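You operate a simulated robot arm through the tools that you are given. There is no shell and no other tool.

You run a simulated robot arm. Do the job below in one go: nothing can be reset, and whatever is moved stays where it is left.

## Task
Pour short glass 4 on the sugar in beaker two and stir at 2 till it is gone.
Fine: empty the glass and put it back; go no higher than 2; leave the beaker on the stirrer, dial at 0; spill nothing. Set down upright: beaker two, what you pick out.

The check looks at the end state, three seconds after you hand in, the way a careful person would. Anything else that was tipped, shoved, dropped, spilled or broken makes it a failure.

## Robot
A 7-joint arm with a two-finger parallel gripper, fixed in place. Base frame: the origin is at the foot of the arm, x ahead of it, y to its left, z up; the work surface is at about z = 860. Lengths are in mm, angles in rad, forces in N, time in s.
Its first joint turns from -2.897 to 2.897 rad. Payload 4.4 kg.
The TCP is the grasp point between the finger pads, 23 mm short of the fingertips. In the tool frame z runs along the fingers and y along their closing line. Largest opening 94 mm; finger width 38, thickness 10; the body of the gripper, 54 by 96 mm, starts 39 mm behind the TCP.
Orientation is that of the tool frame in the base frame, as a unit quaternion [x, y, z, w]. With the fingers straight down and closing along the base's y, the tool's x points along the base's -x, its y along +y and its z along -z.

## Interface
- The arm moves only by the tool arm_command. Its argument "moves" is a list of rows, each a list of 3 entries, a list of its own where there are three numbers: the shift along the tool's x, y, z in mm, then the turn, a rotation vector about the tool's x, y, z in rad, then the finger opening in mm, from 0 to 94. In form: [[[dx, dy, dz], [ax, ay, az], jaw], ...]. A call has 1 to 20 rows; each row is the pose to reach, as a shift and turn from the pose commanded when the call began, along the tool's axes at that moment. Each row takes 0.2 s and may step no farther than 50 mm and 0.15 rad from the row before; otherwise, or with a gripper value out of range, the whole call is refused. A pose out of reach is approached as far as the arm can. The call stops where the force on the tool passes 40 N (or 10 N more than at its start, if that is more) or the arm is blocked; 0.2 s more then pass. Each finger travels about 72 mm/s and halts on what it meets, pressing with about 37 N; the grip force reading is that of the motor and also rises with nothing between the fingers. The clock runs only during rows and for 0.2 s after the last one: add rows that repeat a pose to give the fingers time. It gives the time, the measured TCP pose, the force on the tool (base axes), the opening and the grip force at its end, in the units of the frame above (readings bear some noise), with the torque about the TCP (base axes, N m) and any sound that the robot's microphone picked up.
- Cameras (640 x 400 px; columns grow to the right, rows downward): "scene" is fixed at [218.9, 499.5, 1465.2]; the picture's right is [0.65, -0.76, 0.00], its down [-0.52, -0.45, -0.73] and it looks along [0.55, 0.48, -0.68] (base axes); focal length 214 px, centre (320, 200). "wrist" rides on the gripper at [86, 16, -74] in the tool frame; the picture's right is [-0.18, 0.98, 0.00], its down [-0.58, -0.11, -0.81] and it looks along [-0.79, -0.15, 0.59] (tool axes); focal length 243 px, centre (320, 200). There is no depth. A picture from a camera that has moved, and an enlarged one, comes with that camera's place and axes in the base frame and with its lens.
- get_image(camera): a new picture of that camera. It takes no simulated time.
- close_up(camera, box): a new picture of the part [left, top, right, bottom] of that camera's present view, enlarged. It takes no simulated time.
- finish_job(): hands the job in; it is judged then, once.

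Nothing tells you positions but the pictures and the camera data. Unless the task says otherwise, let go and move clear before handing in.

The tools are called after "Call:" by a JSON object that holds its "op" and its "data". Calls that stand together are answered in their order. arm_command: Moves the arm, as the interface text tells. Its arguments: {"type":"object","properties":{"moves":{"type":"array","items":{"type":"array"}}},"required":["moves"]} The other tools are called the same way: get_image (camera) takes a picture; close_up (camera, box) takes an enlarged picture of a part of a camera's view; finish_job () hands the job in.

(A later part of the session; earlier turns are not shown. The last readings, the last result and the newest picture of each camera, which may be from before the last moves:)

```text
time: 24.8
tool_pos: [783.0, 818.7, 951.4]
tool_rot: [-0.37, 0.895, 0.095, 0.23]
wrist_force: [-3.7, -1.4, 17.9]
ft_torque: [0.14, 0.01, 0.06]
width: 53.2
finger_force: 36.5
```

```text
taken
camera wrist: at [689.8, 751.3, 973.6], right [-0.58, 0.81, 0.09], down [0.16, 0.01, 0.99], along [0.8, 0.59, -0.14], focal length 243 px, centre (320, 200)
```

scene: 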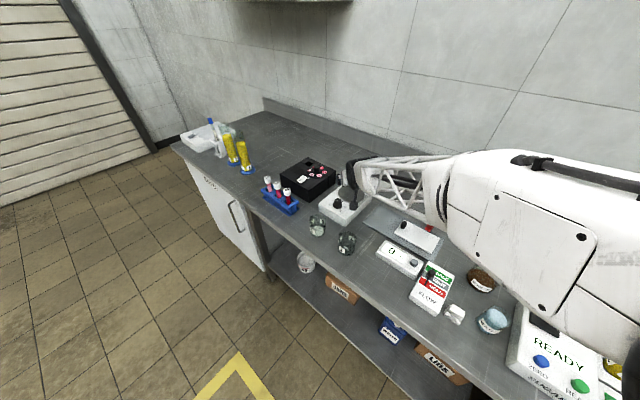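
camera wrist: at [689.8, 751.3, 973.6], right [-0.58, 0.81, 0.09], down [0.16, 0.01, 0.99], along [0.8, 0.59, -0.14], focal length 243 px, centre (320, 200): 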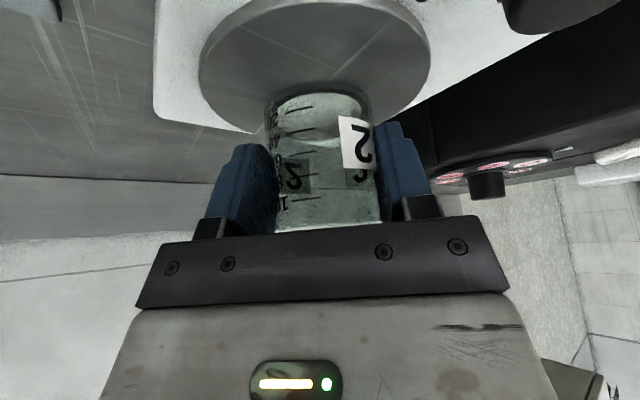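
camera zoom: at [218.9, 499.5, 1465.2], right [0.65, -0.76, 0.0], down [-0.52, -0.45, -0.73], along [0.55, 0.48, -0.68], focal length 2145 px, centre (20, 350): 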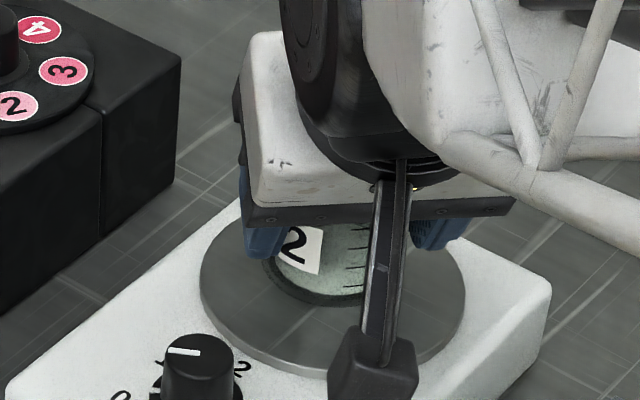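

The beaker sits about 8 mm too far out from the plate centre. I'll lift a few mm, shift inward and set it down again.

Call:
{"op": "arm_command", "data": {"moves": [[[-1, 0, -1.8], [0, 0, 0], 40], [[-1.9, 0, -3.5], [0, 0, 0], 40], [[1.5, 0.35, -5.4], [0, 0, 0], 40], [[4.9, 0.7, -7.2], [0, 0, 0], 40], [[5.4, 0.7, -6.3], [0, 0, 0], 40], [[6.0, 0.7, -5.2], [0, 0, 0], 40], [[6.3, 0.7, -4.6], [0, 0, 0], 40], [[6.3, 0.7, -4.6], [0, 0, 0], 40]]}}

Call:
{"op": "close_up", "data": {"camera": "scene", "box": [325, 165, 375, 205]}}

Call:
{"op": "close_up", "data": {"camera": "wrist", "box": [180, 0, 440, 160]}}

```text
time: 26.6
tool_pos: [776.2, 813.7, 950.5]
tool_rot: [-0.37, 0.895, 0.096, 0.229]
wrist_force: [-1.8, 1.3, 12.3]
ft_torque: [0.18, 0.0, 0.04]
width: 53.2
finger_force: 37.2
```

```text
10.00 times, centred on (350, 185) of scene
camera zoom: at [218.9, 499.5, 1465.2], right [0.65, -0.76, 0.0], down [-0.52, -0.45, -0.73], along [0.55, 0.48, -0.68], focal length 2145 px, centre (20, 350)
```

zoom: 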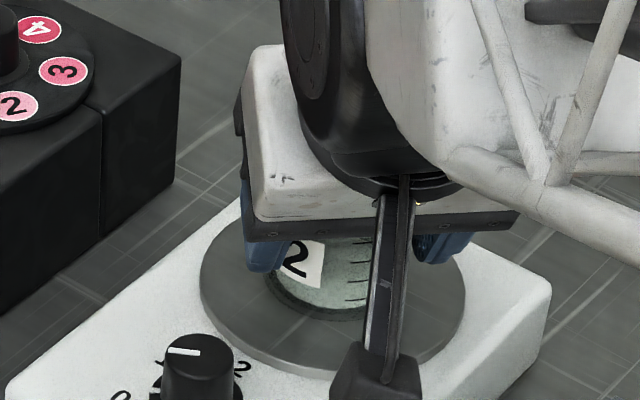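

```text
2.46 times, centred on (310, 80) of wrist
camera zoom: at [683.7, 746.2, 973.7], right [-0.58, 0.81, 0.09], down [0.16, 0.01, 0.99], along [0.8, 0.59, -0.14], focal length 597 px, centre (345, 495)
```

zoom: 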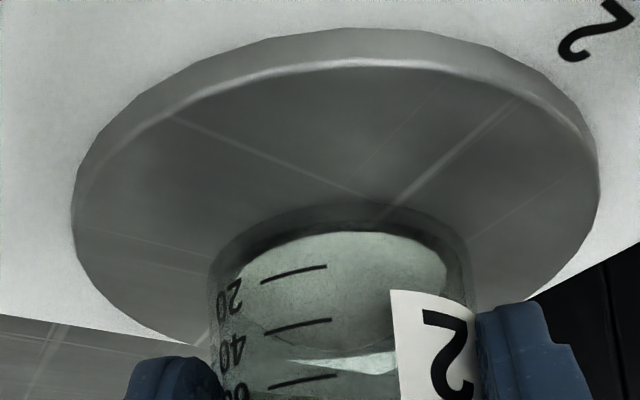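

The beaker is now centred on the plate and in contact. I'll open the fingers gradually to let it settle.

Call:
{"op": "arm_command", "data": {"moves": [[[0, 0, 0], [0, 0, 0], 53.6], [[0, 0, 0], [0, 0, 0], 54.2], [[0, 0, 0], [0, 0, 0], 55], [[0, 0, 0], [0, 0, 0], 57], [[0, 0, 0], [0, 0, 0], 62], [[0, 0, 0], [0, 0, 0], 72], [[0, 0, 0], [0, 0, 0], 84], [[0, 0, 0], [0, 0, 0], 94], [[0, 0, 0], [0, 0, 0], 94]]}}

Call:
{"op": "get_image", "data": {"camera": "wrist"}}

Call:
{"op": "close_up", "data": {"camera": "scene", "box": [325, 165, 375, 205]}}

```text
time: 28.6
tool_pos: [775.3, 813.3, 949.8]
tool_rot: [-0.371, 0.895, 0.094, 0.229]
wrist_force: [-0.2, -0.2, -0.1]
ft_torque: [-0.03, -0.05, 0.0]
width: 93.9
finger_force: 0.1
```

```text
taken
camera wrist: at [683.7, 745.9, 972.5], right [-0.58, 0.81, 0.09], down [0.16, 0.01, 0.99], along [0.8, 0.59, -0.14], focal length 243 px, centre (320, 200)
```

wrist: 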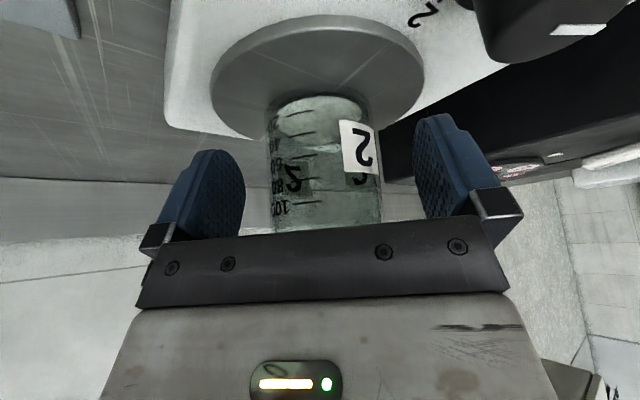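

```text
10.00 times, centred on (350, 185) of scene
camera zoom: at [218.9, 499.5, 1465.2], right [0.65, -0.76, 0.0], down [-0.52, -0.45, -0.73], along [0.55, 0.48, -0.68], focal length 2145 px, centre (20, 350)
```

zoom: 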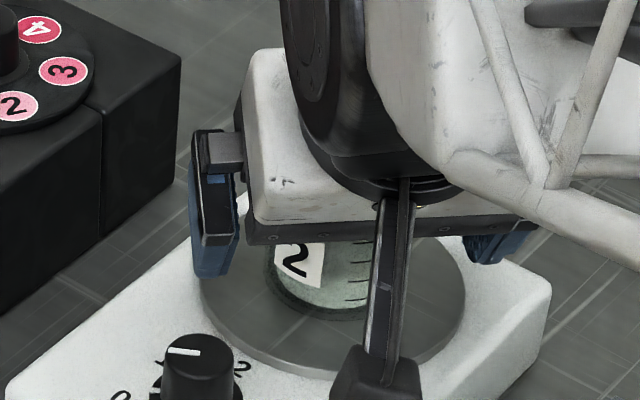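

The beaker stands free on the plate. I'll retreat straight up and then look at the beaker and dial from above.

Call:
{"op": "arm_command", "data": {"moves": [[[-9.6, 0, -17.6], [0, 0, 0], 94], [[-24, 0, -43.9], [0, 0, 0], 94], [[-43.1, 0, -79], [0, 0, 0], 94], [[-62, 0, -114], [0, 0, 0], 94], [[-76.6, 0, -140.4], [0, 0, 0], 94], [[-76.6, 0, -140.4], [0, 0, 0], 94]]}}

Call:
{"op": "get_image", "data": {"camera": "wrist"}}

Call:
{"op": "close_up", "data": {"camera": "scene", "box": [305, 160, 395, 230]}}

```text
time: 30.0
tool_pos: [776.4, 814.1, 1109.5]
tool_rot: [-0.37, 0.895, 0.094, 0.229]
wrist_force: [0.4, 0.9, 0.0]
ft_torque: [0.01, -0.02, 0.0]
width: 94.0
finger_force: 0.0
```

```text
taken
camera wrist: at [683.7, 745.6, 1132.4], right [-0.58, 0.81, 0.09], down [0.16, 0.01, 0.99], along [0.8, 0.59, -0.14], focal length 243 px, centre (320, 200)
```

wrist: 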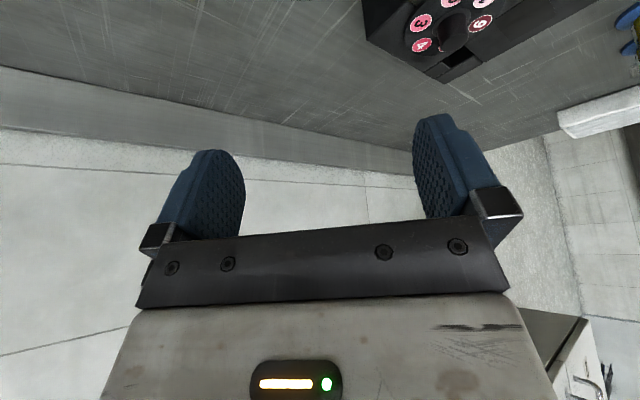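

```text
5.71 times, centred on (350, 195) of scene
camera zoom: at [218.9, 499.5, 1465.2], right [0.65, -0.76, 0.0], down [-0.52, -0.45, -0.73], along [0.55, 0.48, -0.68], focal length 1226 px, centre (149, 229)
```

zoom: 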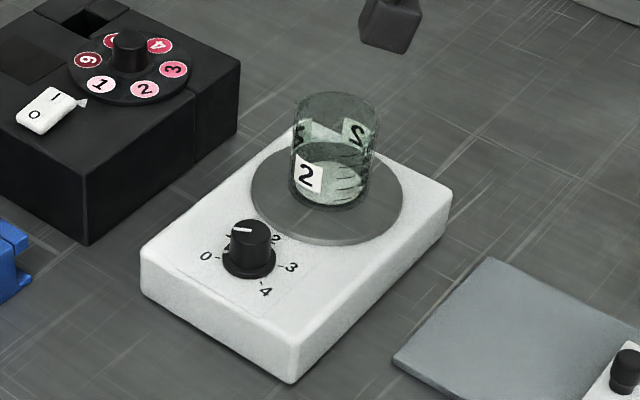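

The beaker is upright and centred on the plate. I'll zoom in closer to measure its rim and the dial labels.

Call:
{"op": "close_up", "data": {"camera": "scene", "box": [335, 170, 375, 200]}}

Call:
{"op": "close_up", "data": {"camera": "scene", "box": [325, 190, 361, 214]}}

```text
13.33 times, centred on (355, 185) of scene
camera zoom: at [218.9, 499.5, 1465.2], right [0.65, -0.76, 0.0], down [-0.52, -0.45, -0.73], along [0.55, 0.48, -0.68], focal length 2860 px, centre (-147, 400)
```

zoom: 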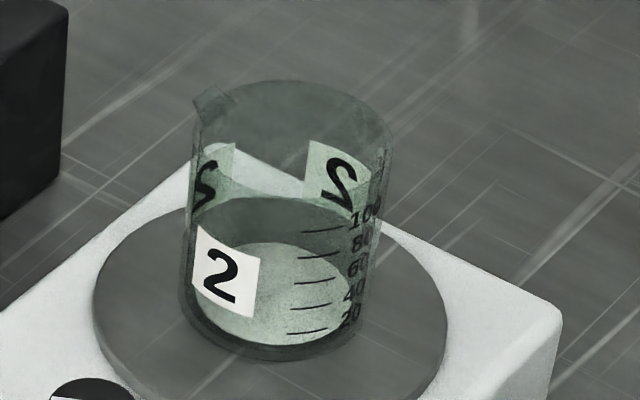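

```text
16.00 times, centred on (343, 202) of scene
camera zoom: at [218.9, 499.5, 1465.2], right [0.65, -0.76, 0.0], down [-0.52, -0.45, -0.73], along [0.55, 0.48, -0.68], focal length 3432 px, centre (-48, 168)
```

zoom: 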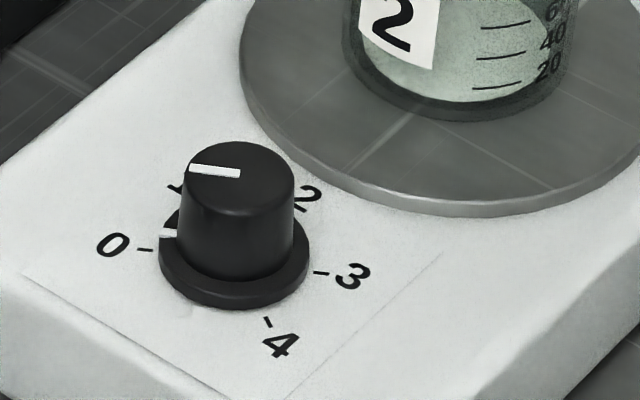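

The beaker stands centred at about (783, 821) with its rim near z≈970. The knob axis is near (695, 823), and 0→2 is about 120° clockwise. Next I'll retract and go look at the glass rack.

Call:
{"op": "arm_command", "data": {"moves": [[[38.5, -3, -26.1], [0, 0.0556, 0], 94], [[77.1, -5.9, -52.2], [0, 0.111, 0], 94], [[115.6, -8.9, -78.4], [0, 0.167, 0], 94], [[154.2, -11.8, -104.5], [0, 0.222, 0], 94], [[192.7, -14.8, -130.6], [0, 0.278, 0], 94], [[231.3, -17.7, -156.7], [0, 0.333, 0], 94], [[269.8, -20.7, -182.9], [0, 0.389, 0], 94], [[308.4, -23.6, -209], [0, 0.444, 0], 94], [[346.9, -26.6, -235.1], [0, 0.5, 0], 94], [[346.9, -26.6, -235.1], [0, 0.5, 0], 94]]}}

```text
time: 32.2
tool_pos: [497.3, 500.6, 1149.1]
tool_rot: [-0.382, 0.924, -0.001, -0.001]
wrist_force: [0.4, -0.1, -0.5]
ft_torque: [-0.01, -0.01, -0.02]
width: 93.8
finger_force: 0.0
```

I'm retracted with the tool straight down at (497, 500, 1149). Next I'll move to the rack area with the camera facing forward.

Call:
{"op": "arm_command", "data": {"moves": [[[25.5, -38.7, 0], [0, 0, 0.0714], 94], [[51.1, -77.5, 0], [0, 0, 0.143], 94], [[76.6, -116.2, 0], [0, 0, 0.214], 94], [[102.2, -155, 0], [0, 0, 0.285], 94], [[127.7, -193.7, 0], [0, 0, 0.357], 94], [[153.3, -232.5, 0], [0, 0, 0.428], 94], [[178.8, -271.2, 0], [0, 0, 0.5], 94], [[204.4, -310, 0], [0, 0, 0.571], 94], [[229.9, -348.7, 0], [0, 0, 0.642], 94], [[255.5, -387.5, 0], [0, 0, 0.714], 94], [[281, -426.2, 0], [0, 0, 0.785], 94], [[281, -426.2, 0], [0, 0, 0.785], 94]]}}

Call:
{"op": "get_image", "data": {"camera": "wrist"}}

Call:
{"op": "close_up", "data": {"camera": "wrist", "box": [200, 0, 440, 150]}}

```text
time: 34.8
tool_pos: [602.4, -1.2, 1151.2]
tool_rot: [0.001, 1.0, 0.0, 0.0]
wrist_force: [-0.5, -0.1, 0.3]
ft_torque: [-0.01, -0.02, -0.01]
width: 93.9
finger_force: 0.0
```

```text
taken
camera wrist: at [514.9, 14.7, 1225.6], right [0.18, 0.98, 0.0], down [0.58, -0.11, 0.81], along [0.79, -0.15, -0.59], focal length 243 px, centre (320, 200)
```

wrist: 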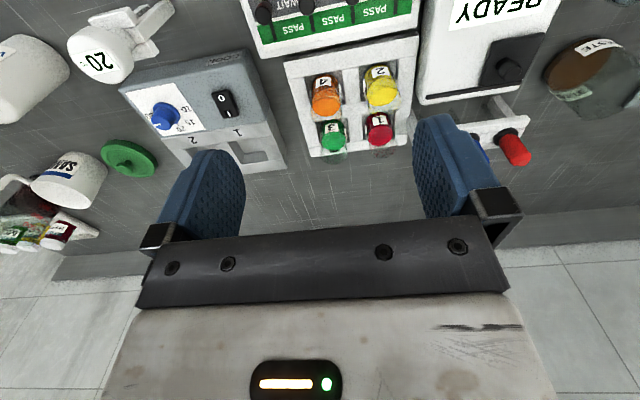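

```text
2.67 times, centred on (320, 75) of wrist
camera zoom: at [514.9, 14.7, 1225.6], right [0.18, 0.98, 0.0], down [0.58, -0.11, 0.81], along [0.79, -0.15, -0.59], focal length 647 px, centre (320, 533)
```

zoom: 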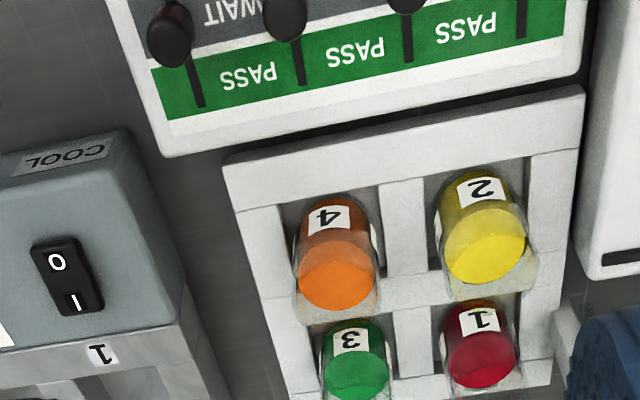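

Glass 4 (orange) is in the front right slot of the rack, behind the lever panel. I'll go a little lower and back to see how much of the glass stands above the rack.

Call:
{"op": "arm_command", "data": {"moves": [[[12, 0, 25], [0, -0.06, 0], 94], [[24, 0, 50], [0, -0.12, 0], 94], [[36, 0, 75], [0, -0.18, 0], 94], [[48, 0, 100], [0, -0.25, 0], 94], [[60, 0, 120], [0, -0.3, 0], 94], [[60, 0, 120], [0, -0.3, 0], 94]]}}

Call:
{"op": "get_image", "data": {"camera": "wrist"}}

Call:
{"op": "close_up", "data": {"camera": "wrist", "box": [220, 20, 460, 170]}}

```text
time: 36.2
tool_pos: [540.0, -0.4, 1030.4]
tool_rot: [0.0, 0.989, -0.001, 0.149]
wrist_force: [-0.3, -0.6, -0.1]
ft_torque: [0.0, -0.01, -0.02]
width: 94.1
finger_force: 0.1
```

```text
taken
camera wrist: at [434.4, 15.9, 1074.0], right [0.18, 0.98, 0.05], down [0.32, -0.11, 0.94], along [0.93, -0.15, -0.33], focal length 243 px, centre (320, 200)
```

wrist: 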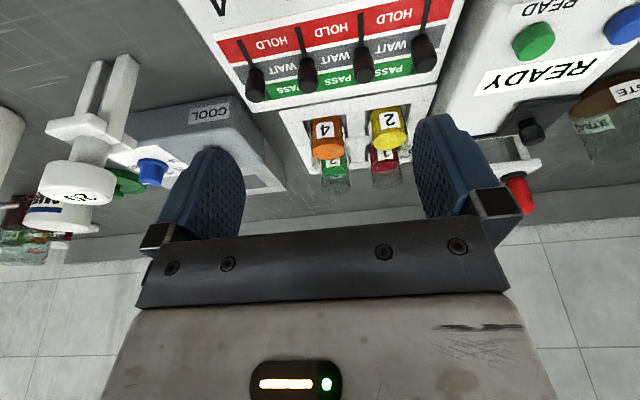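

```text
2.67 times, centred on (340, 95) of wrist
camera zoom: at [434.4, 15.9, 1074.0], right [0.18, 0.98, 0.05], down [0.32, -0.11, 0.94], along [0.93, -0.15, -0.33], focal length 647 px, centre (267, 480)
```

zoom: 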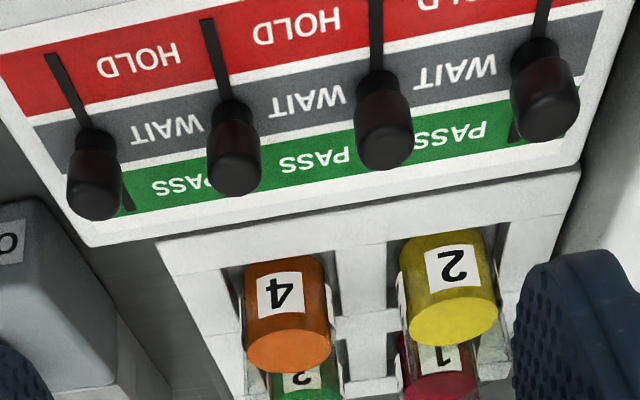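

Glass 4's liquid surface triangulates to about (711, -13.5, 911), and the glass is about 44 mm wide. I'll zoom in to find its rim and the rack heights.

Call:
{"op": "close_up", "data": {"camera": "wrist", "box": [290, 80, 410, 200]}}

Call:
{"op": "close_up", "data": {"camera": "wrist", "box": [300, 100, 360, 190]}}

Call:
{"op": "close_up", "data": {"camera": "scene", "box": [590, 310, 640, 400]}}

```text
3.33 times, centred on (350, 140) of wrist
camera zoom: at [434.4, 15.9, 1074.0], right [0.18, 0.98, 0.05], down [0.32, -0.11, 0.94], along [0.93, -0.15, -0.33], focal length 809 px, centre (220, 400)
```

zoom: 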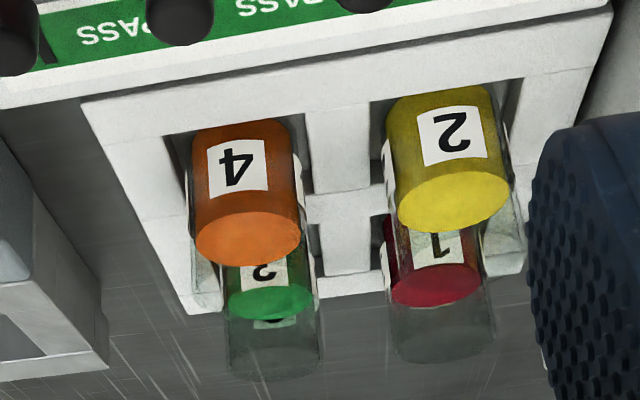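

```text
4.44 times, centred on (330, 145) of wrist
camera zoom: at [434.4, 15.9, 1074.0], right [0.18, 0.98, 0.05], down [0.32, -0.11, 0.94], along [0.93, -0.15, -0.33], focal length 1078 px, centre (276, 444)
```

zoom: 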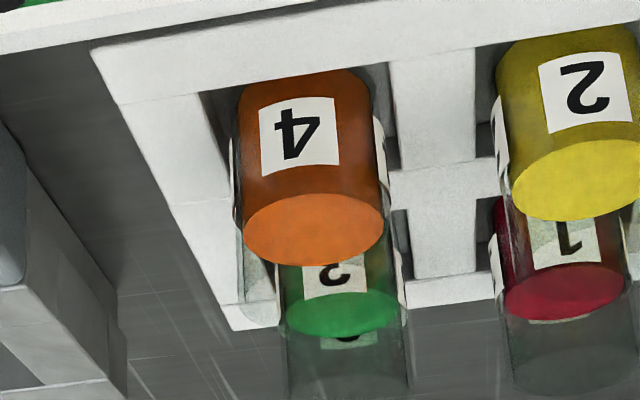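

```text
4.44 times, centred on (615, 355) of scene
camera zoom: at [218.9, 499.5, 1465.2], right [0.65, -0.76, 0.0], down [-0.52, -0.45, -0.73], along [0.55, 0.48, -0.68], focal length 953 px, centre (-991, -489)
```

zoom: 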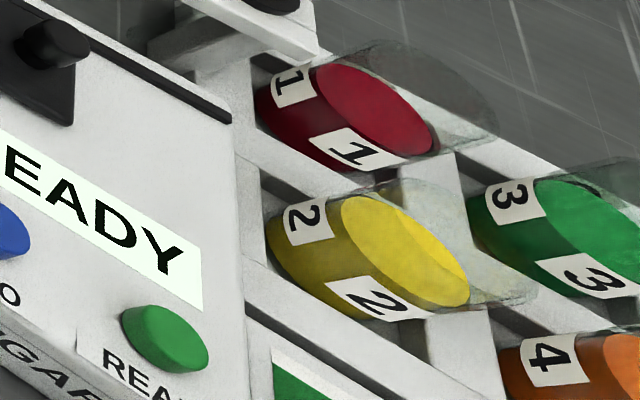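

The glass rim is near z≈935, the rack top only about z≈878, and the lever knobs in front reach z≈938. For a clean sideways pour I want a nearly horizontal grip with the camera on top, so I'll test in free air whether the wrist can be turned half a turn.

Call:
{"op": "arm_command", "data": {"moves": [[[-12, 0, -25], [0, 0.06, 0], 94], [[-24, 0, -50], [0, 0.12, 0], 94], [[-36, 0, -75], [0, 0.18, 0], 94], [[-48, 0, -100], [0, 0.25, 0], 94], [[-20, 0, -132], [0, 0.3, 0], 94], [[-20, 0, -132], [0, 0.3, 0], 94]]}}

Call:
{"op": "arm_command", "data": {"moves": [[[0, 0, 0], [0, 0, -0.15], 94], [[0, 0, 0], [0, 0, -0.3], 94], [[0, 0, 0], [0, 0, -0.45], 94], [[0, 0, 0], [0, 0, -0.6], 94], [[0, 0, 0], [0, 0, -0.75], 94], [[0, 0, 0], [0, 0, -0.9], 94], [[0, 0, 0], [0, 0, -1.05], 94], [[0, 0, 0], [0, 0, -1.2], 94], [[0, 0, 0], [0, 0, -1.35], 94], [[0, 0, 0], [0, 0, -1.5], 94], [[0, 0, 0], [0, 0, -1.65], 94], [[0, 0, 0], [0, 0, -1.8], 94], [[0, 0, 0], [0, 0, -1.95], 94], [[0, 0, 0], [0, 0, -2.1], 94], [[0, 0, 0], [0, 0, -2.25], 94], [[0, 0, 0], [0, 0, -2.4], 94], [[0, 0, 0], [0, 0, -2.55], 94], [[0, 0, 0], [0, 0, -2.7], 94], [[0, 0, 0], [0, 0, -2.85], 94], [[0, 0, 0], [0, 0, -3.0], 94]]}}

```text
time: 37.6
tool_pos: [519.8, -0.1, 1163.9]
tool_rot: [0.0, 1.0, 0.0, -0.001]
wrist_force: [0.6, 0.2, 0.0]
ft_torque: [0.01, 0.03, 0.01]
width: 94.1
finger_force: 0.1
```

```text
time: 41.8
tool_pos: [522.0, 0.4, 1162.9]
tool_rot: [0.998, -0.07, 0.0, 0.0]
wrist_force: [-0.2, 0.1, 0.0]
ft_torque: [0.02, 0.02, 0.0]
width: 94.0
finger_force: 0.1
```

The half turn works, so I can grip with the camera on the far or top side. The plan is to pick glass 4 from above, set it down on the free strip near (520, 600), and re-grip it nearly horizontally. Then I'll pour sideways over the beaker, put the glass back the same way, and work the dial. I'll move above glass 4 first.

Call:
{"op": "arm_command", "data": {"moves": [[[38, -2.5, 20], [0, 0, -0.03], 94], [[76, -5, 40], [0, 0, -0.06], 80], [[114, -7.5, 60], [0, 0, -0.09], 66], [[152, -10, 80], [0, 0, -0.12], 66], [[189.3, -12.6, 103], [0, 0, -0.14], 66], [[189.3, -12.6, 103], [0, 0, -0.14], 66]]}}

Call:
{"op": "get_image", "data": {"camera": "wrist"}}

Call:
{"op": "get_image", "data": {"camera": "scene"}}

```text
time: 43.2
tool_pos: [662.3, 26.3, 1055.1]
tool_rot: [1.0, -0.022, 0.001, 0.021]
wrist_force: [0.0, 0.4, -0.1]
ft_torque: [0.01, 0.0, -0.03]
width: 66.1
finger_force: 0.0
out of reach, approached as far as the arm can: row 1, 2, 3, 4, 5, 6
```

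```text
taken
camera wrist: at [746.2, 10.3, 1130.1], right [-0.23, -0.97, 0.04], down [-0.58, 0.17, 0.8], along [-0.78, 0.16, -0.6], focal length 243 px, centre (320, 200)
```

wrist: 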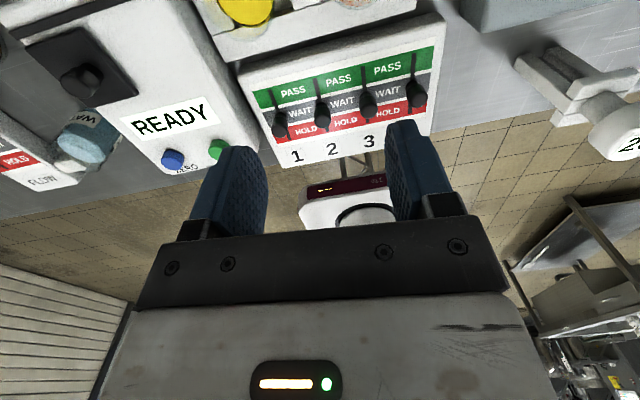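

```text
taken
```

scene: 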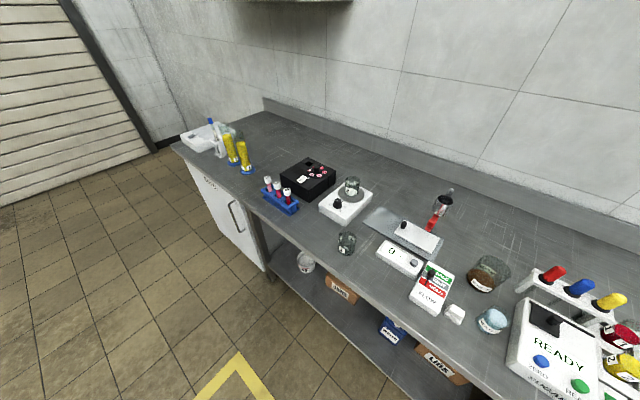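

The exact half turn hits the wrist's limit, so I'll work with the normal hand orientation instead. A glass set near the bench's front edge leaves room for the camera hanging below. I'll turn back, returning to above glass 4.

Call:
{"op": "arm_command", "data": {"moves": [[[-30, -25, 0], [0, 0, 0.14], 66], [[-30, -25, 0], [0, 0, 0.29], 66], [[-30, -25, 0], [0, 0, 0.44], 66], [[-30, -25, 0], [0, 0, 0.59], 66], [[-28, -23, 0], [0, 0, 0.74], 66], [[-26, -21, 0], [0, 0, 0.89], 66], [[-24, -19, 0], [0, 0, 1.04], 66], [[-22, -17, 0], [0, 0, 1.19], 66], [[-20, -15, 0], [0, 0, 1.34], 66], [[-18, -13, 0], [0, 0, 1.49], 66], [[-16, -11, 0], [0, 0, 1.64], 66], [[-14, -9, 0], [0, 0, 1.79], 66], [[-12, -8, 0], [0, 0, 1.94], 66], [[-10, -7, 0], [0, 0, 2.09], 66], [[-8, -6, 0], [0, 0, 2.24], 66], [[-6, -5, 0], [0, 0, 2.39], 66], [[-4, -3, 0], [0, 0, 2.54], 66], [[-2, -2, 0], [0, 0, 2.69], 66], [[0, 0, 0], [0, 0, 2.84], 66], [[0, 0, 0], [0, 0, 2.99], 66]]}}

Call:
{"op": "arm_command", "data": {"moves": [[[0, 0, 0], [0, 0, 0.075], 66], [[0, 0, 0], [0, 0, 0.15], 66], [[0, 0, 0], [0, 0, 0.15], 66]]}}

Call:
{"op": "get_image", "data": {"camera": "wrist"}}

Call:
{"op": "get_image", "data": {"camera": "scene"}}

```text
time: 47.4
tool_pos: [659.7, 28.5, 1053.5]
tool_rot: [-0.053, 0.998, -0.021, 0.001]
wrist_force: [0.8, 0.6, 0.3]
ft_torque: [-0.06, 0.01, 0.04]
width: 65.8
finger_force: 0.1
```

```text
time: 48.2
tool_pos: [661.2, 28.2, 1053.6]
tool_rot: [0.021, 1.0, -0.02, 0.002]
wrist_force: [-0.6, -0.4, 0.5]
ft_torque: [0.01, 0.01, 0.0]
width: 65.9
finger_force: 0.0
```

```text
taken
camera wrist: at [572.6, 51.0, 1125.7], right [0.23, 0.97, -0.04], down [0.57, -0.1, 0.81], along [0.79, -0.21, -0.58], focal length 243 px, centre (320, 200)
```

wrist: 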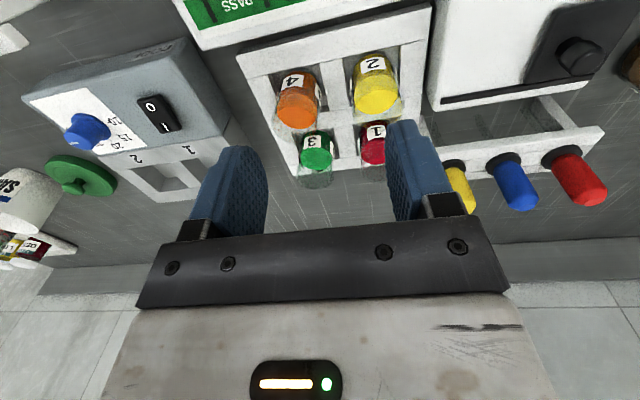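

```text
taken
```

scene: 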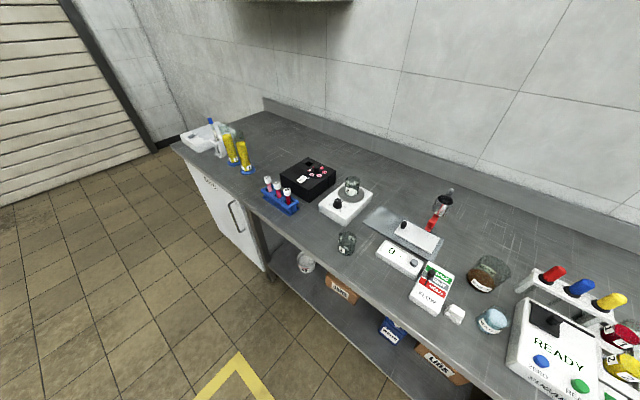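

I'm back in the normal orientation near (661, 28, 1054), with a slight tilt left over. I'll correct it and centre over glass 4 at (710.6, -13.5).

Call:
{"op": "arm_command", "data": {"moves": [[[-17, -13, 0.6], [-0.02, 0.002, -0.021], 66], [[-34, -26, 1.2], [-0.04, 0.004, -0.042], 66], [[-51.1, -39.5, 1.8], [-0.04, 0.004, -0.042], 66], [[-51.1, -39.5, 1.8], [-0.04, 0.004, -0.042], 66]]}}

Call:
{"op": "get_image", "data": {"camera": "wrist"}}

Call:
{"op": "close_up", "data": {"camera": "wrist", "box": [240, 0, 440, 130]}}

```text
time: 49.2
tool_pos: [710.1, -13.4, 1054.8]
tool_rot: [0.0, 1.0, -0.001, 0.001]
wrist_force: [-1.1, -0.2, 0.6]
ft_torque: [0.0, -0.01, -0.01]
width: 66.2
finger_force: 0.1
```

```text
taken
camera wrist: at [621.6, 2.9, 1128.0], right [0.18, 0.98, 0.0], down [0.58, -0.11, 0.81], along [0.79, -0.15, -0.59], focal length 243 px, centre (320, 200)
```

wrist: 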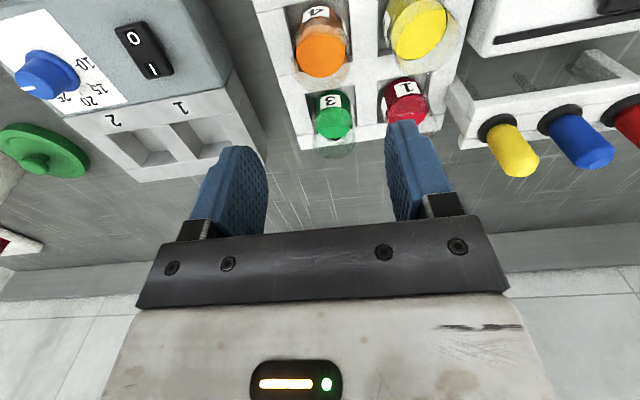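

```text
3.08 times, centred on (340, 65) of wrist
camera zoom: at [621.6, 2.9, 1128.0], right [0.18, 0.98, 0.0], down [0.58, -0.11, 0.81], along [0.79, -0.15, -0.59], focal length 746 px, centre (258, 615)
```

zoom: 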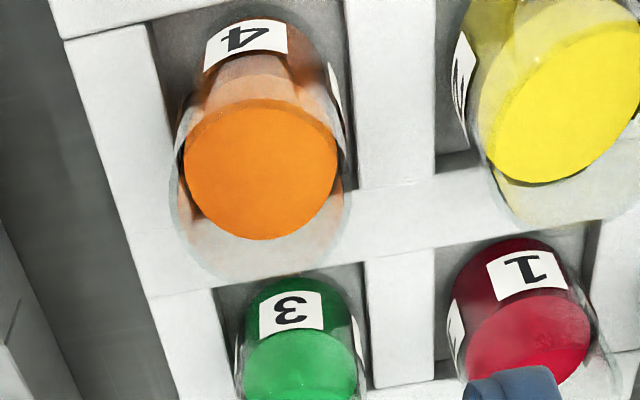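

Glass 4 is centred under the gripper at (711, -13.5). I'll lower with a 66 mm opening, pausing just above the rim.

Call:
{"op": "arm_command", "data": {"moves": [[[0, 0, 25], [0, 0, 0], 66], [[0, 0, 50], [0, 0, 0], 66], [[0, 0, 75], [0, 0, 0], 66], [[0, 0, 92], [0, 0, 0], 66], [[0, 0, 92], [0, 0, 0], 66]]}}

Call:
{"op": "get_image", "data": {"camera": "wrist"}}

Call:
{"op": "close_up", "data": {"camera": "scene", "box": [540, 290, 640, 400]}}

```text
time: 50.4
tool_pos: [708.5, -13.0, 960.9]
tool_rot: [0.0, 1.0, -0.001, 0.0]
wrist_force: [-1.0, 0.4, 0.2]
ft_torque: [-0.01, 0.01, -0.02]
width: 66.0
finger_force: 0.1
```

```text
taken
camera wrist: at [620.5, 3.1, 1035.2], right [0.18, 0.98, 0.0], down [0.58, -0.11, 0.81], along [0.79, -0.15, -0.59], focal length 243 px, centre (320, 200)
```

wrist: 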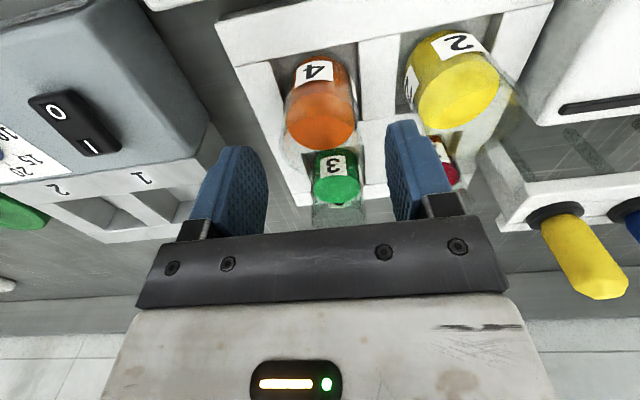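

```text
3.64 times, centred on (590, 345) of scene
camera zoom: at [218.9, 499.5, 1465.2], right [0.65, -0.76, 0.0], down [-0.52, -0.45, -0.73], along [0.55, 0.48, -0.68], focal length 780 px, centre (-662, -327)
```

zoom: 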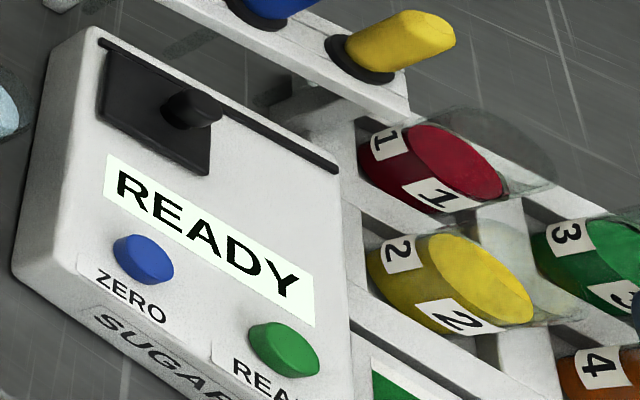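

Glass 4 is centred between the fingers and glass 2 is clear of the left finger. I'll lower to the grip height.

Call:
{"op": "arm_command", "data": {"moves": [[[0, 0, 15], [0, 0, 0], 66], [[0, 0, 30], [0, 0, 0], 66], [[0, 0, 43], [0, 0, 0], 66], [[0, 0, 52], [0, 0, 0], 66], [[0, 0, 52], [0, 0, 0], 66]]}}

Call:
{"op": "get_image", "data": {"camera": "wrist"}}

```text
time: 51.6
tool_pos: [709.5, -14.7, 909.3]
tool_rot: [-0.001, 1.0, -0.001, 0.001]
wrist_force: [0.3, -0.4, 0.8]
ft_torque: [0.01, -0.01, -0.01]
width: 65.8
finger_force: 0.0
```

```text
taken
camera wrist: at [621.1, 1.9, 983.3], right [0.18, 0.98, 0.0], down [0.58, -0.11, 0.81], along [0.79, -0.15, -0.59], focal length 243 px, centre (320, 200)
```

wrist: 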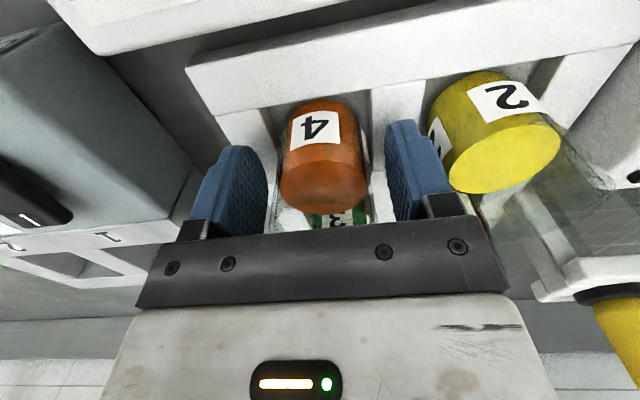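

Glass 4 is well between the fingers with no contact. I'll close on it.

Call:
{"op": "arm_command", "data": {"moves": [[[0, 0, 0], [0, 0, 0], 58], [[0, 0, 0], [0, 0, 0], 50], [[0, 0, 0], [0, 0, 0], 44], [[0, 0, 0], [0, 0, 0], 36], [[0, 0, 0], [0, 0, 0], 36]]}}

Call:
{"op": "get_image", "data": {"camera": "wrist"}}

```text
time: 52.8
tool_pos: [708.6, -13.0, 909.9]
tool_rot: [0.0, 1.0, -0.001, 0.001]
wrist_force: [-0.3, 0.8, 1.3]
ft_torque: [0.05, 0.02, 0.02]
width: 43.3
finger_force: 37.0
```

```text
taken
camera wrist: at [621.1, 1.9, 983.4], right [0.18, 0.98, 0.0], down [0.58, -0.11, 0.81], along [0.79, -0.15, -0.59], focal length 243 px, centre (320, 200)
```

wrist: 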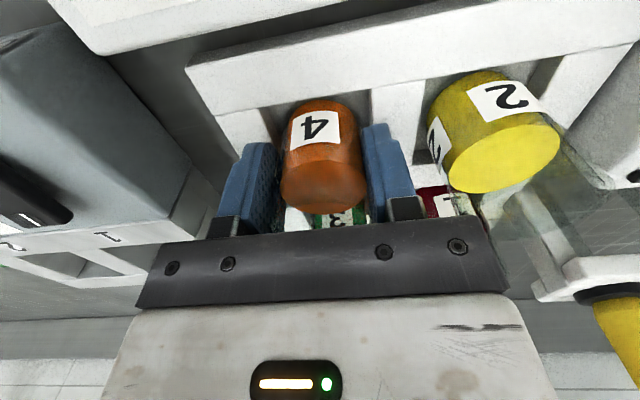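

Glass 4 is gripped at 43.3 mm width. I'll lift it smoothly straight up.

Call:
{"op": "arm_command", "data": {"moves": [[[0, 0, -3], [0, 0, 0], 36], [[0, 0, -9], [0, 0, 0], 36], [[0, 0, -18], [0, 0, 0], 36], [[0, 0, -30], [0, 0, 0], 36], [[0, 0, -45], [0, 0, 0], 36], [[0, 0, -62], [0, 0, 0], 36], [[0, 0, -80], [0, 0, 0], 36], [[0, 0, -98], [0, 0, 0], 36], [[0, 0, -115], [0, 0, 0], 36], [[0, 0, -130], [0, 0, 0], 36], [[0, 0, -142], [0, 0, 0], 36], [[0, 0, -150], [0, 0, 0], 36], [[0, 0, -155], [0, 0, 0], 36], [[0, 0, -157], [0, 0, 0], 36], [[0, 0, -157], [0, 0, 0], 36]]}}

Call:
{"op": "get_image", "data": {"camera": "wrist"}}

Call:
{"op": "get_image", "data": {"camera": "scene"}}

```text
time: 56.0
tool_pos: [707.7, -14.1, 1068.3]
tool_rot: [0.0, 1.0, 0.0, 0.001]
wrist_force: [0.2, 0.3, -0.7]
ft_torque: [0.0, 0.01, 0.0]
width: 43.5
finger_force: 37.0
```

```text
taken
camera wrist: at [620.7, 2.1, 1140.7], right [0.18, 0.98, 0.0], down [0.58, -0.11, 0.81], along [0.79, -0.15, -0.59], focal length 243 px, centre (320, 200)
```

wrist: 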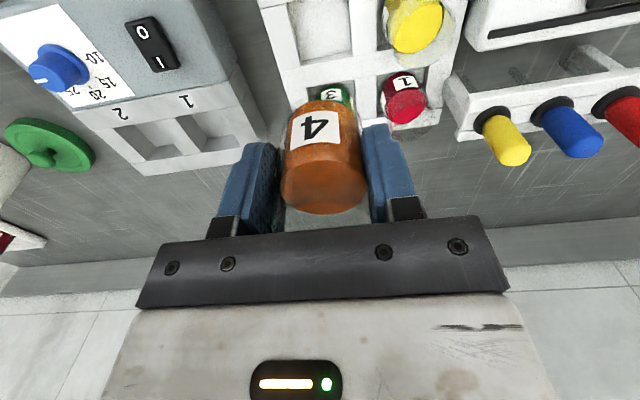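

```text
taken
```

scene: 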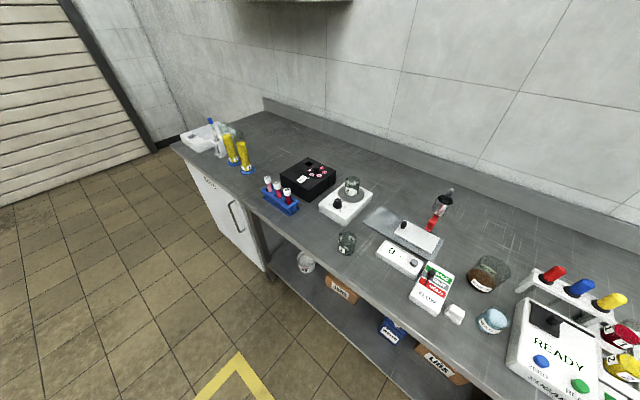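

Glass 4 is lifted and level, and slot 4 is empty. Before choosing the spot to set it down, I'll check the free front strip and the bench edge.

Call:
{"op": "close_up", "data": {"camera": "scene", "box": [330, 220, 490, 340]}}

Call:
{"op": "close_up", "data": {"camera": "scene", "box": [400, 280, 520, 380]}}

```text
3.33 times, centred on (410, 280) of scene
camera zoom: at [218.9, 499.5, 1465.2], right [0.65, -0.76, 0.0], down [-0.52, -0.45, -0.73], along [0.55, 0.48, -0.68], focal length 715 px, centre (20, -67)
```

zoom: 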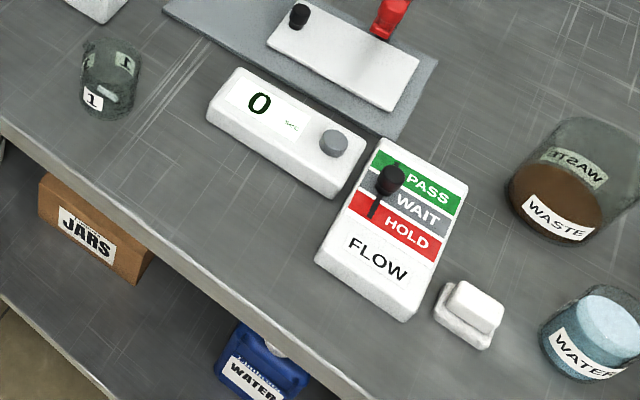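

```text
4.00 times, centred on (460, 330) of scene
camera zoom: at [218.9, 499.5, 1465.2], right [0.65, -0.76, 0.0], down [-0.52, -0.45, -0.73], along [0.55, 0.48, -0.68], focal length 858 px, centre (-240, -320)
```

zoom: 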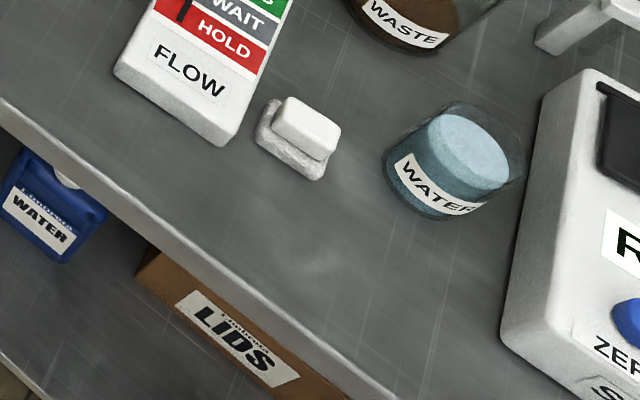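

The bench's front edge is at x≈503, and the strip around (535, 560) is free. I'll carry glass 4 there smoothly at height, turning the hand to face outward.

Call:
{"op": "arm_command", "data": {"moves": [[[1.2, 3.9, 0], [0, 0, -0.005], 36], [[4.1, 13.6, 0], [0, 0, -0.017], 36], [[9.1, 30.2, 0], [0, 0, -0.037], 36], [[16.2, 53.5, 0], [0, 0, -0.065], 36], [[25.3, 83.6, 0], [0, 0, -0.102], 36], [[36.2, 119.6, 0], [0, 0, -0.146], 36], [[48.2, 159.5, 0], [0, 0, -0.195], 36], [[60.9, 201.4, 0], [0, 0, -0.246], 36], [[73.8, 244.1, 0], [0, 0, -0.298], 36], [[86.8, 286.9, 0], [0, 0, -0.35], 36], [[99.7, 329.7, 0], [0, 0, -0.402], 36], [[112.7, 372.5, 0], [0, 0, -0.454], 36], [[125.3, 414.3, 0], [0, 0, -0.505], 36], [[137.4, 454.2, 0], [0, 0, -0.554], 36], [[148.2, 490.2, 0], [0, 0, -0.598], 36], [[157.4, 520.3, 0], [0, 0, -0.635], 36], [[164.4, 543.7, 0], [0, 0, -0.663], 36], [[169.4, 560.2, 0], [0, 0, -0.683], 36], [[172.4, 570, 0], [0, 0, -0.695], 36], [[173.5, 573.8, 0], [0, 0, -0.7], 36]]}}

Call:
{"op": "get_image", "data": {"camera": "wrist"}}

Call:
{"op": "get_image", "data": {"camera": "scene"}}

```text
time: 60.2
tool_pos: [535.8, 560.4, 1066.6]
tool_rot: [-0.343, 0.939, 0.0, 0.0]
wrist_force: [0.2, -0.3, -1.6]
ft_torque: [-0.03, -0.01, 0.01]
width: 43.7
finger_force: 37.0
```

```text
taken
camera wrist: at [456.8, 516.8, 1139.5], right [-0.49, 0.87, 0.0], down [0.51, 0.29, 0.81], along [0.7, 0.4, -0.59], focal length 243 px, centre (320, 200)
```

wrist: 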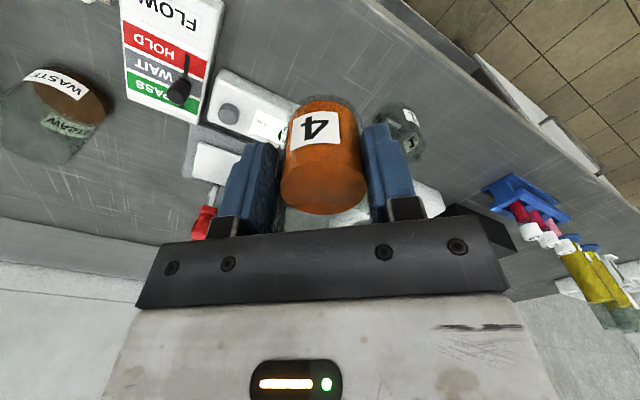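

```text
taken
```

scene: 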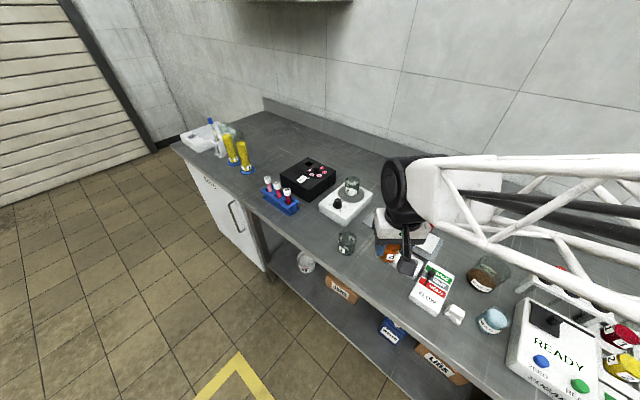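

The glass is over the free spot at (535.8, 560.4). I'll lower it smoothly to just above the bench.

Call:
{"op": "arm_command", "data": {"moves": [[[0, 0, 3], [0, 0, 0], 36], [[0, 0, 9], [0, 0, 0], 36], [[0, 0, 18], [0, 0, 0], 36], [[0, 0, 30], [0, 0, 0], 36], [[0, 0, 45], [0, 0, 0], 36], [[0, 0, 62], [0, 0, 0], 36], [[0, 0, 80], [0, 0, 0], 36], [[0, 0, 98], [0, 0, 0], 36], [[0, 0, 115], [0, 0, 0], 36], [[0, 0, 130], [0, 0, 0], 36], [[0, 0, 142], [0, 0, 0], 36], [[0, 0, 148], [0, 0, 0], 36], [[0, 0, 151], [0, 0, 0], 36], [[0, 0, 151], [0, 0, 0], 36]]}}

Call:
{"op": "get_image", "data": {"camera": "wrist"}}

Call:
{"op": "close_up", "data": {"camera": "scene", "box": [340, 210, 440, 290]}}

```text
time: 63.2
tool_pos: [536.2, 560.2, 914.2]
tool_rot: [-0.343, 0.939, -0.001, 0.0]
wrist_force: [-0.6, -0.1, -2.1]
ft_torque: [0.02, -0.01, -0.01]
width: 43.4
finger_force: 36.7
```

```text
taken
camera wrist: at [457.7, 516.4, 988.1], right [-0.49, 0.87, 0.0], down [0.51, 0.29, 0.81], along [0.7, 0.4, -0.59], focal length 243 px, centre (320, 200)
```

wrist: 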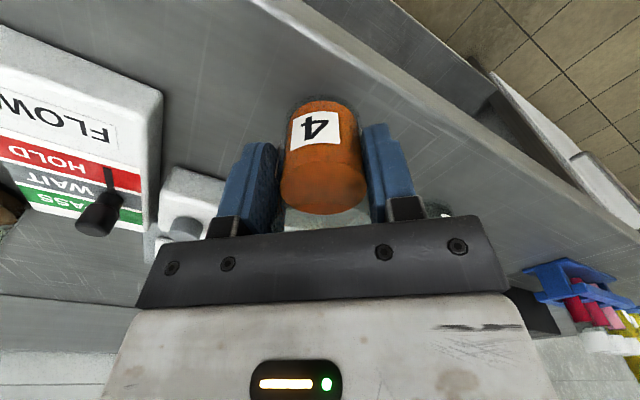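

```text
5.00 times, centred on (390, 250) of scene
camera zoom: at [218.9, 499.5, 1465.2], right [0.65, -0.76, 0.0], down [-0.52, -0.45, -0.73], along [0.55, 0.48, -0.68], focal length 1072 px, centre (-30, -50)
```

zoom: 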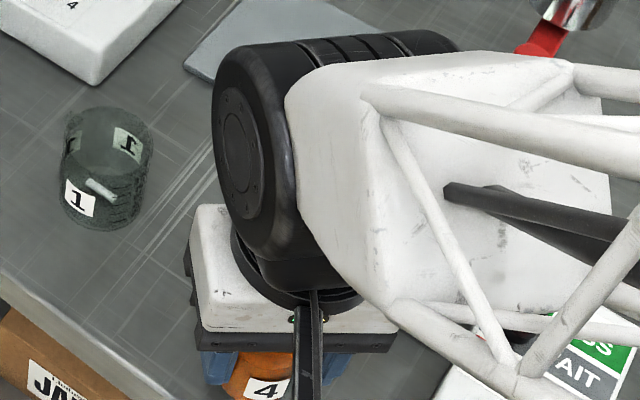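

The glass is just above the bench, a safe distance from the edge. I'll lower in small steps until it touches.

Call:
{"op": "arm_command", "data": {"moves": [[[0, 0, 1], [0, 0, 0], 36], [[0, 0, 2], [0, 0, 0], 36], [[0, 0, 2], [0, 0, 0], 36]]}}

Call:
{"op": "arm_command", "data": {"moves": [[[0, 0, 1], [0, 0, 0], 36], [[0, 0, 2], [0, 0, 0], 36], [[0, 0, 2], [0, 0, 0], 36]]}}

```text
time: 64.0
tool_pos: [536.4, 560.4, 912.7]
tool_rot: [-0.343, 0.939, 0.0, 0.0]
wrist_force: [0.2, -0.8, -0.4]
ft_torque: [0.0, -0.02, -0.01]
width: 43.3
finger_force: 36.8
```

```text
time: 64.8
tool_pos: [535.9, 560.5, 911.1]
tool_rot: [-0.342, 0.94, -0.002, 0.0]
wrist_force: [0.3, 0.3, -1.4]
ft_torque: [-0.01, -0.01, -0.02]
width: 43.7
finger_force: 36.6
```

Call:
{"op": "arm_command", "data": {"moves": [[[0, 0, 1], [0, 0, 0], 36], [[0, 0, 2], [0, 0, 0], 36], [[0, 0, 2], [0, 0, 0], 36]]}}

Call:
{"op": "arm_command", "data": {"moves": [[[0, 0, 1], [0, 0, 0], 36], [[0, 0, 1.5], [0, 0, 0], 36], [[0, 0, 1.5], [0, 0, 0], 36]]}}

```text
time: 65.6
tool_pos: [535.5, 559.6, 908.7]
tool_rot: [-0.343, 0.939, -0.001, 0.001]
wrist_force: [-0.3, 0.6, -2.1]
ft_torque: [-0.01, 0.01, 0.01]
width: 43.5
finger_force: 37.0
```

```text
time: 66.4
tool_pos: [536.5, 560.4, 907.1]
tool_rot: [-0.344, 0.939, -0.001, 0.0]
wrist_force: [0.3, -0.4, -1.3]
ft_torque: [0.0, 0.0, 0.0]
width: 43.5
finger_force: 37.3
```

There's still no contact at TCP z≈907, so the glass probably rested a few mm above the bench in its rack. I'll continue in small steps.

Call:
{"op": "arm_command", "data": {"moves": [[[0, 0, 1], [0, 0, 0], 36], [[0, 0, 1.5], [0, 0, 0], 36], [[0, 0, 1.5], [0, 0, 0], 36]]}}

Call:
{"op": "arm_command", "data": {"moves": [[[0, 0, 1], [0, 0, 0], 36], [[0, 0, 1.5], [0, 0, 0], 36], [[0, 0, 1.5], [0, 0, 0], 36]]}}

Call:
{"op": "close_up", "data": {"camera": "wrist", "box": [240, 70, 400, 220]}}

```text
time: 67.2
tool_pos: [536.6, 559.0, 906.4]
tool_rot: [-0.343, 0.939, -0.001, 0.001]
wrist_force: [0.1, -0.5, -1.2]
ft_torque: [0.01, 0.01, -0.01]
width: 43.6
finger_force: 36.7
```

```text
time: 68.0
tool_pos: [536.7, 560.6, 905.1]
tool_rot: [-0.343, 0.939, 0.0, 0.001]
wrist_force: [-0.5, -1.1, -1.5]
ft_torque: [-0.01, -0.01, -0.01]
width: 43.2
finger_force: 36.9
```

```text
2.67 times, centred on (320, 145) of wrist
camera zoom: at [457.9, 516.2, 978.1], right [-0.49, 0.87, 0.0], down [0.51, 0.29, 0.81], along [0.7, 0.4, -0.59], focal length 647 px, centre (320, 347)
```

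zoom: 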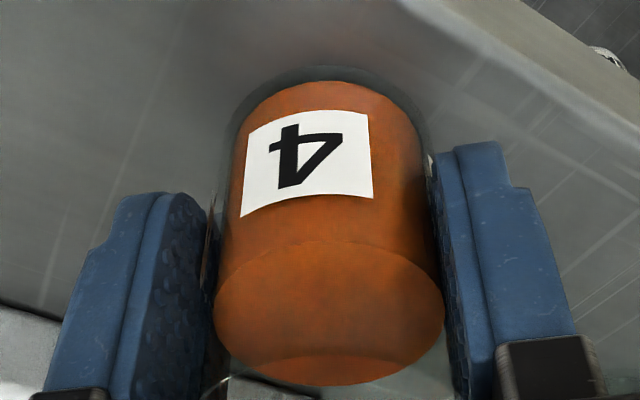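

Still hanging at TCP z≈905, with a thin gap below the glass. I'll continue down.

Call:
{"op": "arm_command", "data": {"moves": [[[0, 0, 1], [0, 0, 0], 36], [[0, 0, 1.5], [0, 0, 0], 36], [[0, 0, 1.5], [0, 0, 0], 36]]}}

Call:
{"op": "arm_command", "data": {"moves": [[[0, 0, 1], [0, 0, 0], 36], [[0, 0, 1.5], [0, 0, 0], 36], [[0, 0, 1.5], [0, 0, 0], 36]]}}

Call:
{"op": "arm_command", "data": {"moves": [[[0, 0, 1], [0, 0, 0], 36], [[0, 0, 1.5], [0, 0, 0], 36], [[0, 0, 1.5], [0, 0, 0], 36]]}}

```text
time: 68.8
tool_pos: [537.1, 560.1, 904.7]
tool_rot: [-0.343, 0.939, -0.001, 0.001]
wrist_force: [2.7, 2.1, 8.2]
ft_torque: [0.15, -0.03, -0.02]
width: 43.4
finger_force: 36.8
```

```text
time: 69.6
tool_pos: [535.8, 559.5, 902.5]
tool_rot: [-0.343, 0.939, 0.0, 0.001]
wrist_force: [-4.0, 1.6, 32.8]
ft_torque: [0.33, 0.06, 0.05]
width: 43.7
finger_force: 36.9
```

```text
time: 70.4
tool_pos: [535.6, 559.9, 900.5]
tool_rot: [-0.342, 0.94, -0.001, 0.001]
wrist_force: [-2.2, 6.4, 32.9]
ft_torque: [0.33, 0.07, 0.01]
width: 43.4
finger_force: 36.8
```

It touched at z≈904.5 and I then pressed slightly too far, so the glass slid a few mm in the grip. I'll ease back a little and check the force.

Call:
{"op": "arm_command", "data": {"moves": [[[0, 0, -0.5], [0, 0, 0], 36], [[0, 0, -1], [0, 0, 0], 36], [[0, 0, -1], [0, 0, 0], 36]]}}

Call:
{"op": "close_up", "data": {"camera": "wrist", "box": [240, 70, 400, 220]}}

```text
time: 71.2
tool_pos: [536.5, 560.5, 900.5]
tool_rot: [-0.344, 0.939, -0.001, 0.0]
wrist_force: [4.3, 5.7, 23.1]
ft_torque: [0.34, -0.16, -0.03]
width: 43.3
finger_force: 37.6
```

```text
2.67 times, centred on (320, 145) of wrist
camera zoom: at [457.5, 516.5, 974.1], right [-0.49, 0.87, 0.0], down [0.51, 0.29, 0.81], along [0.7, 0.4, -0.59], focal length 647 px, centre (320, 347)
```

zoom: 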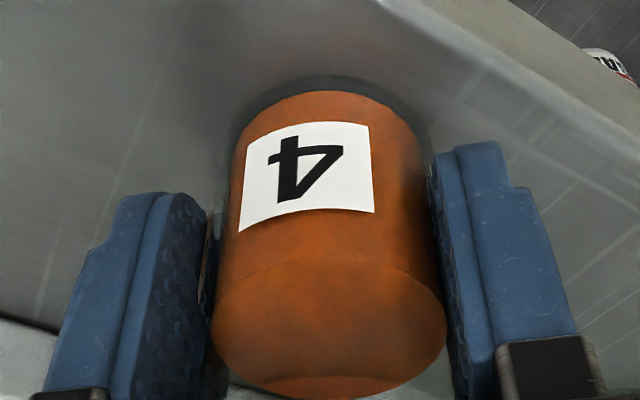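

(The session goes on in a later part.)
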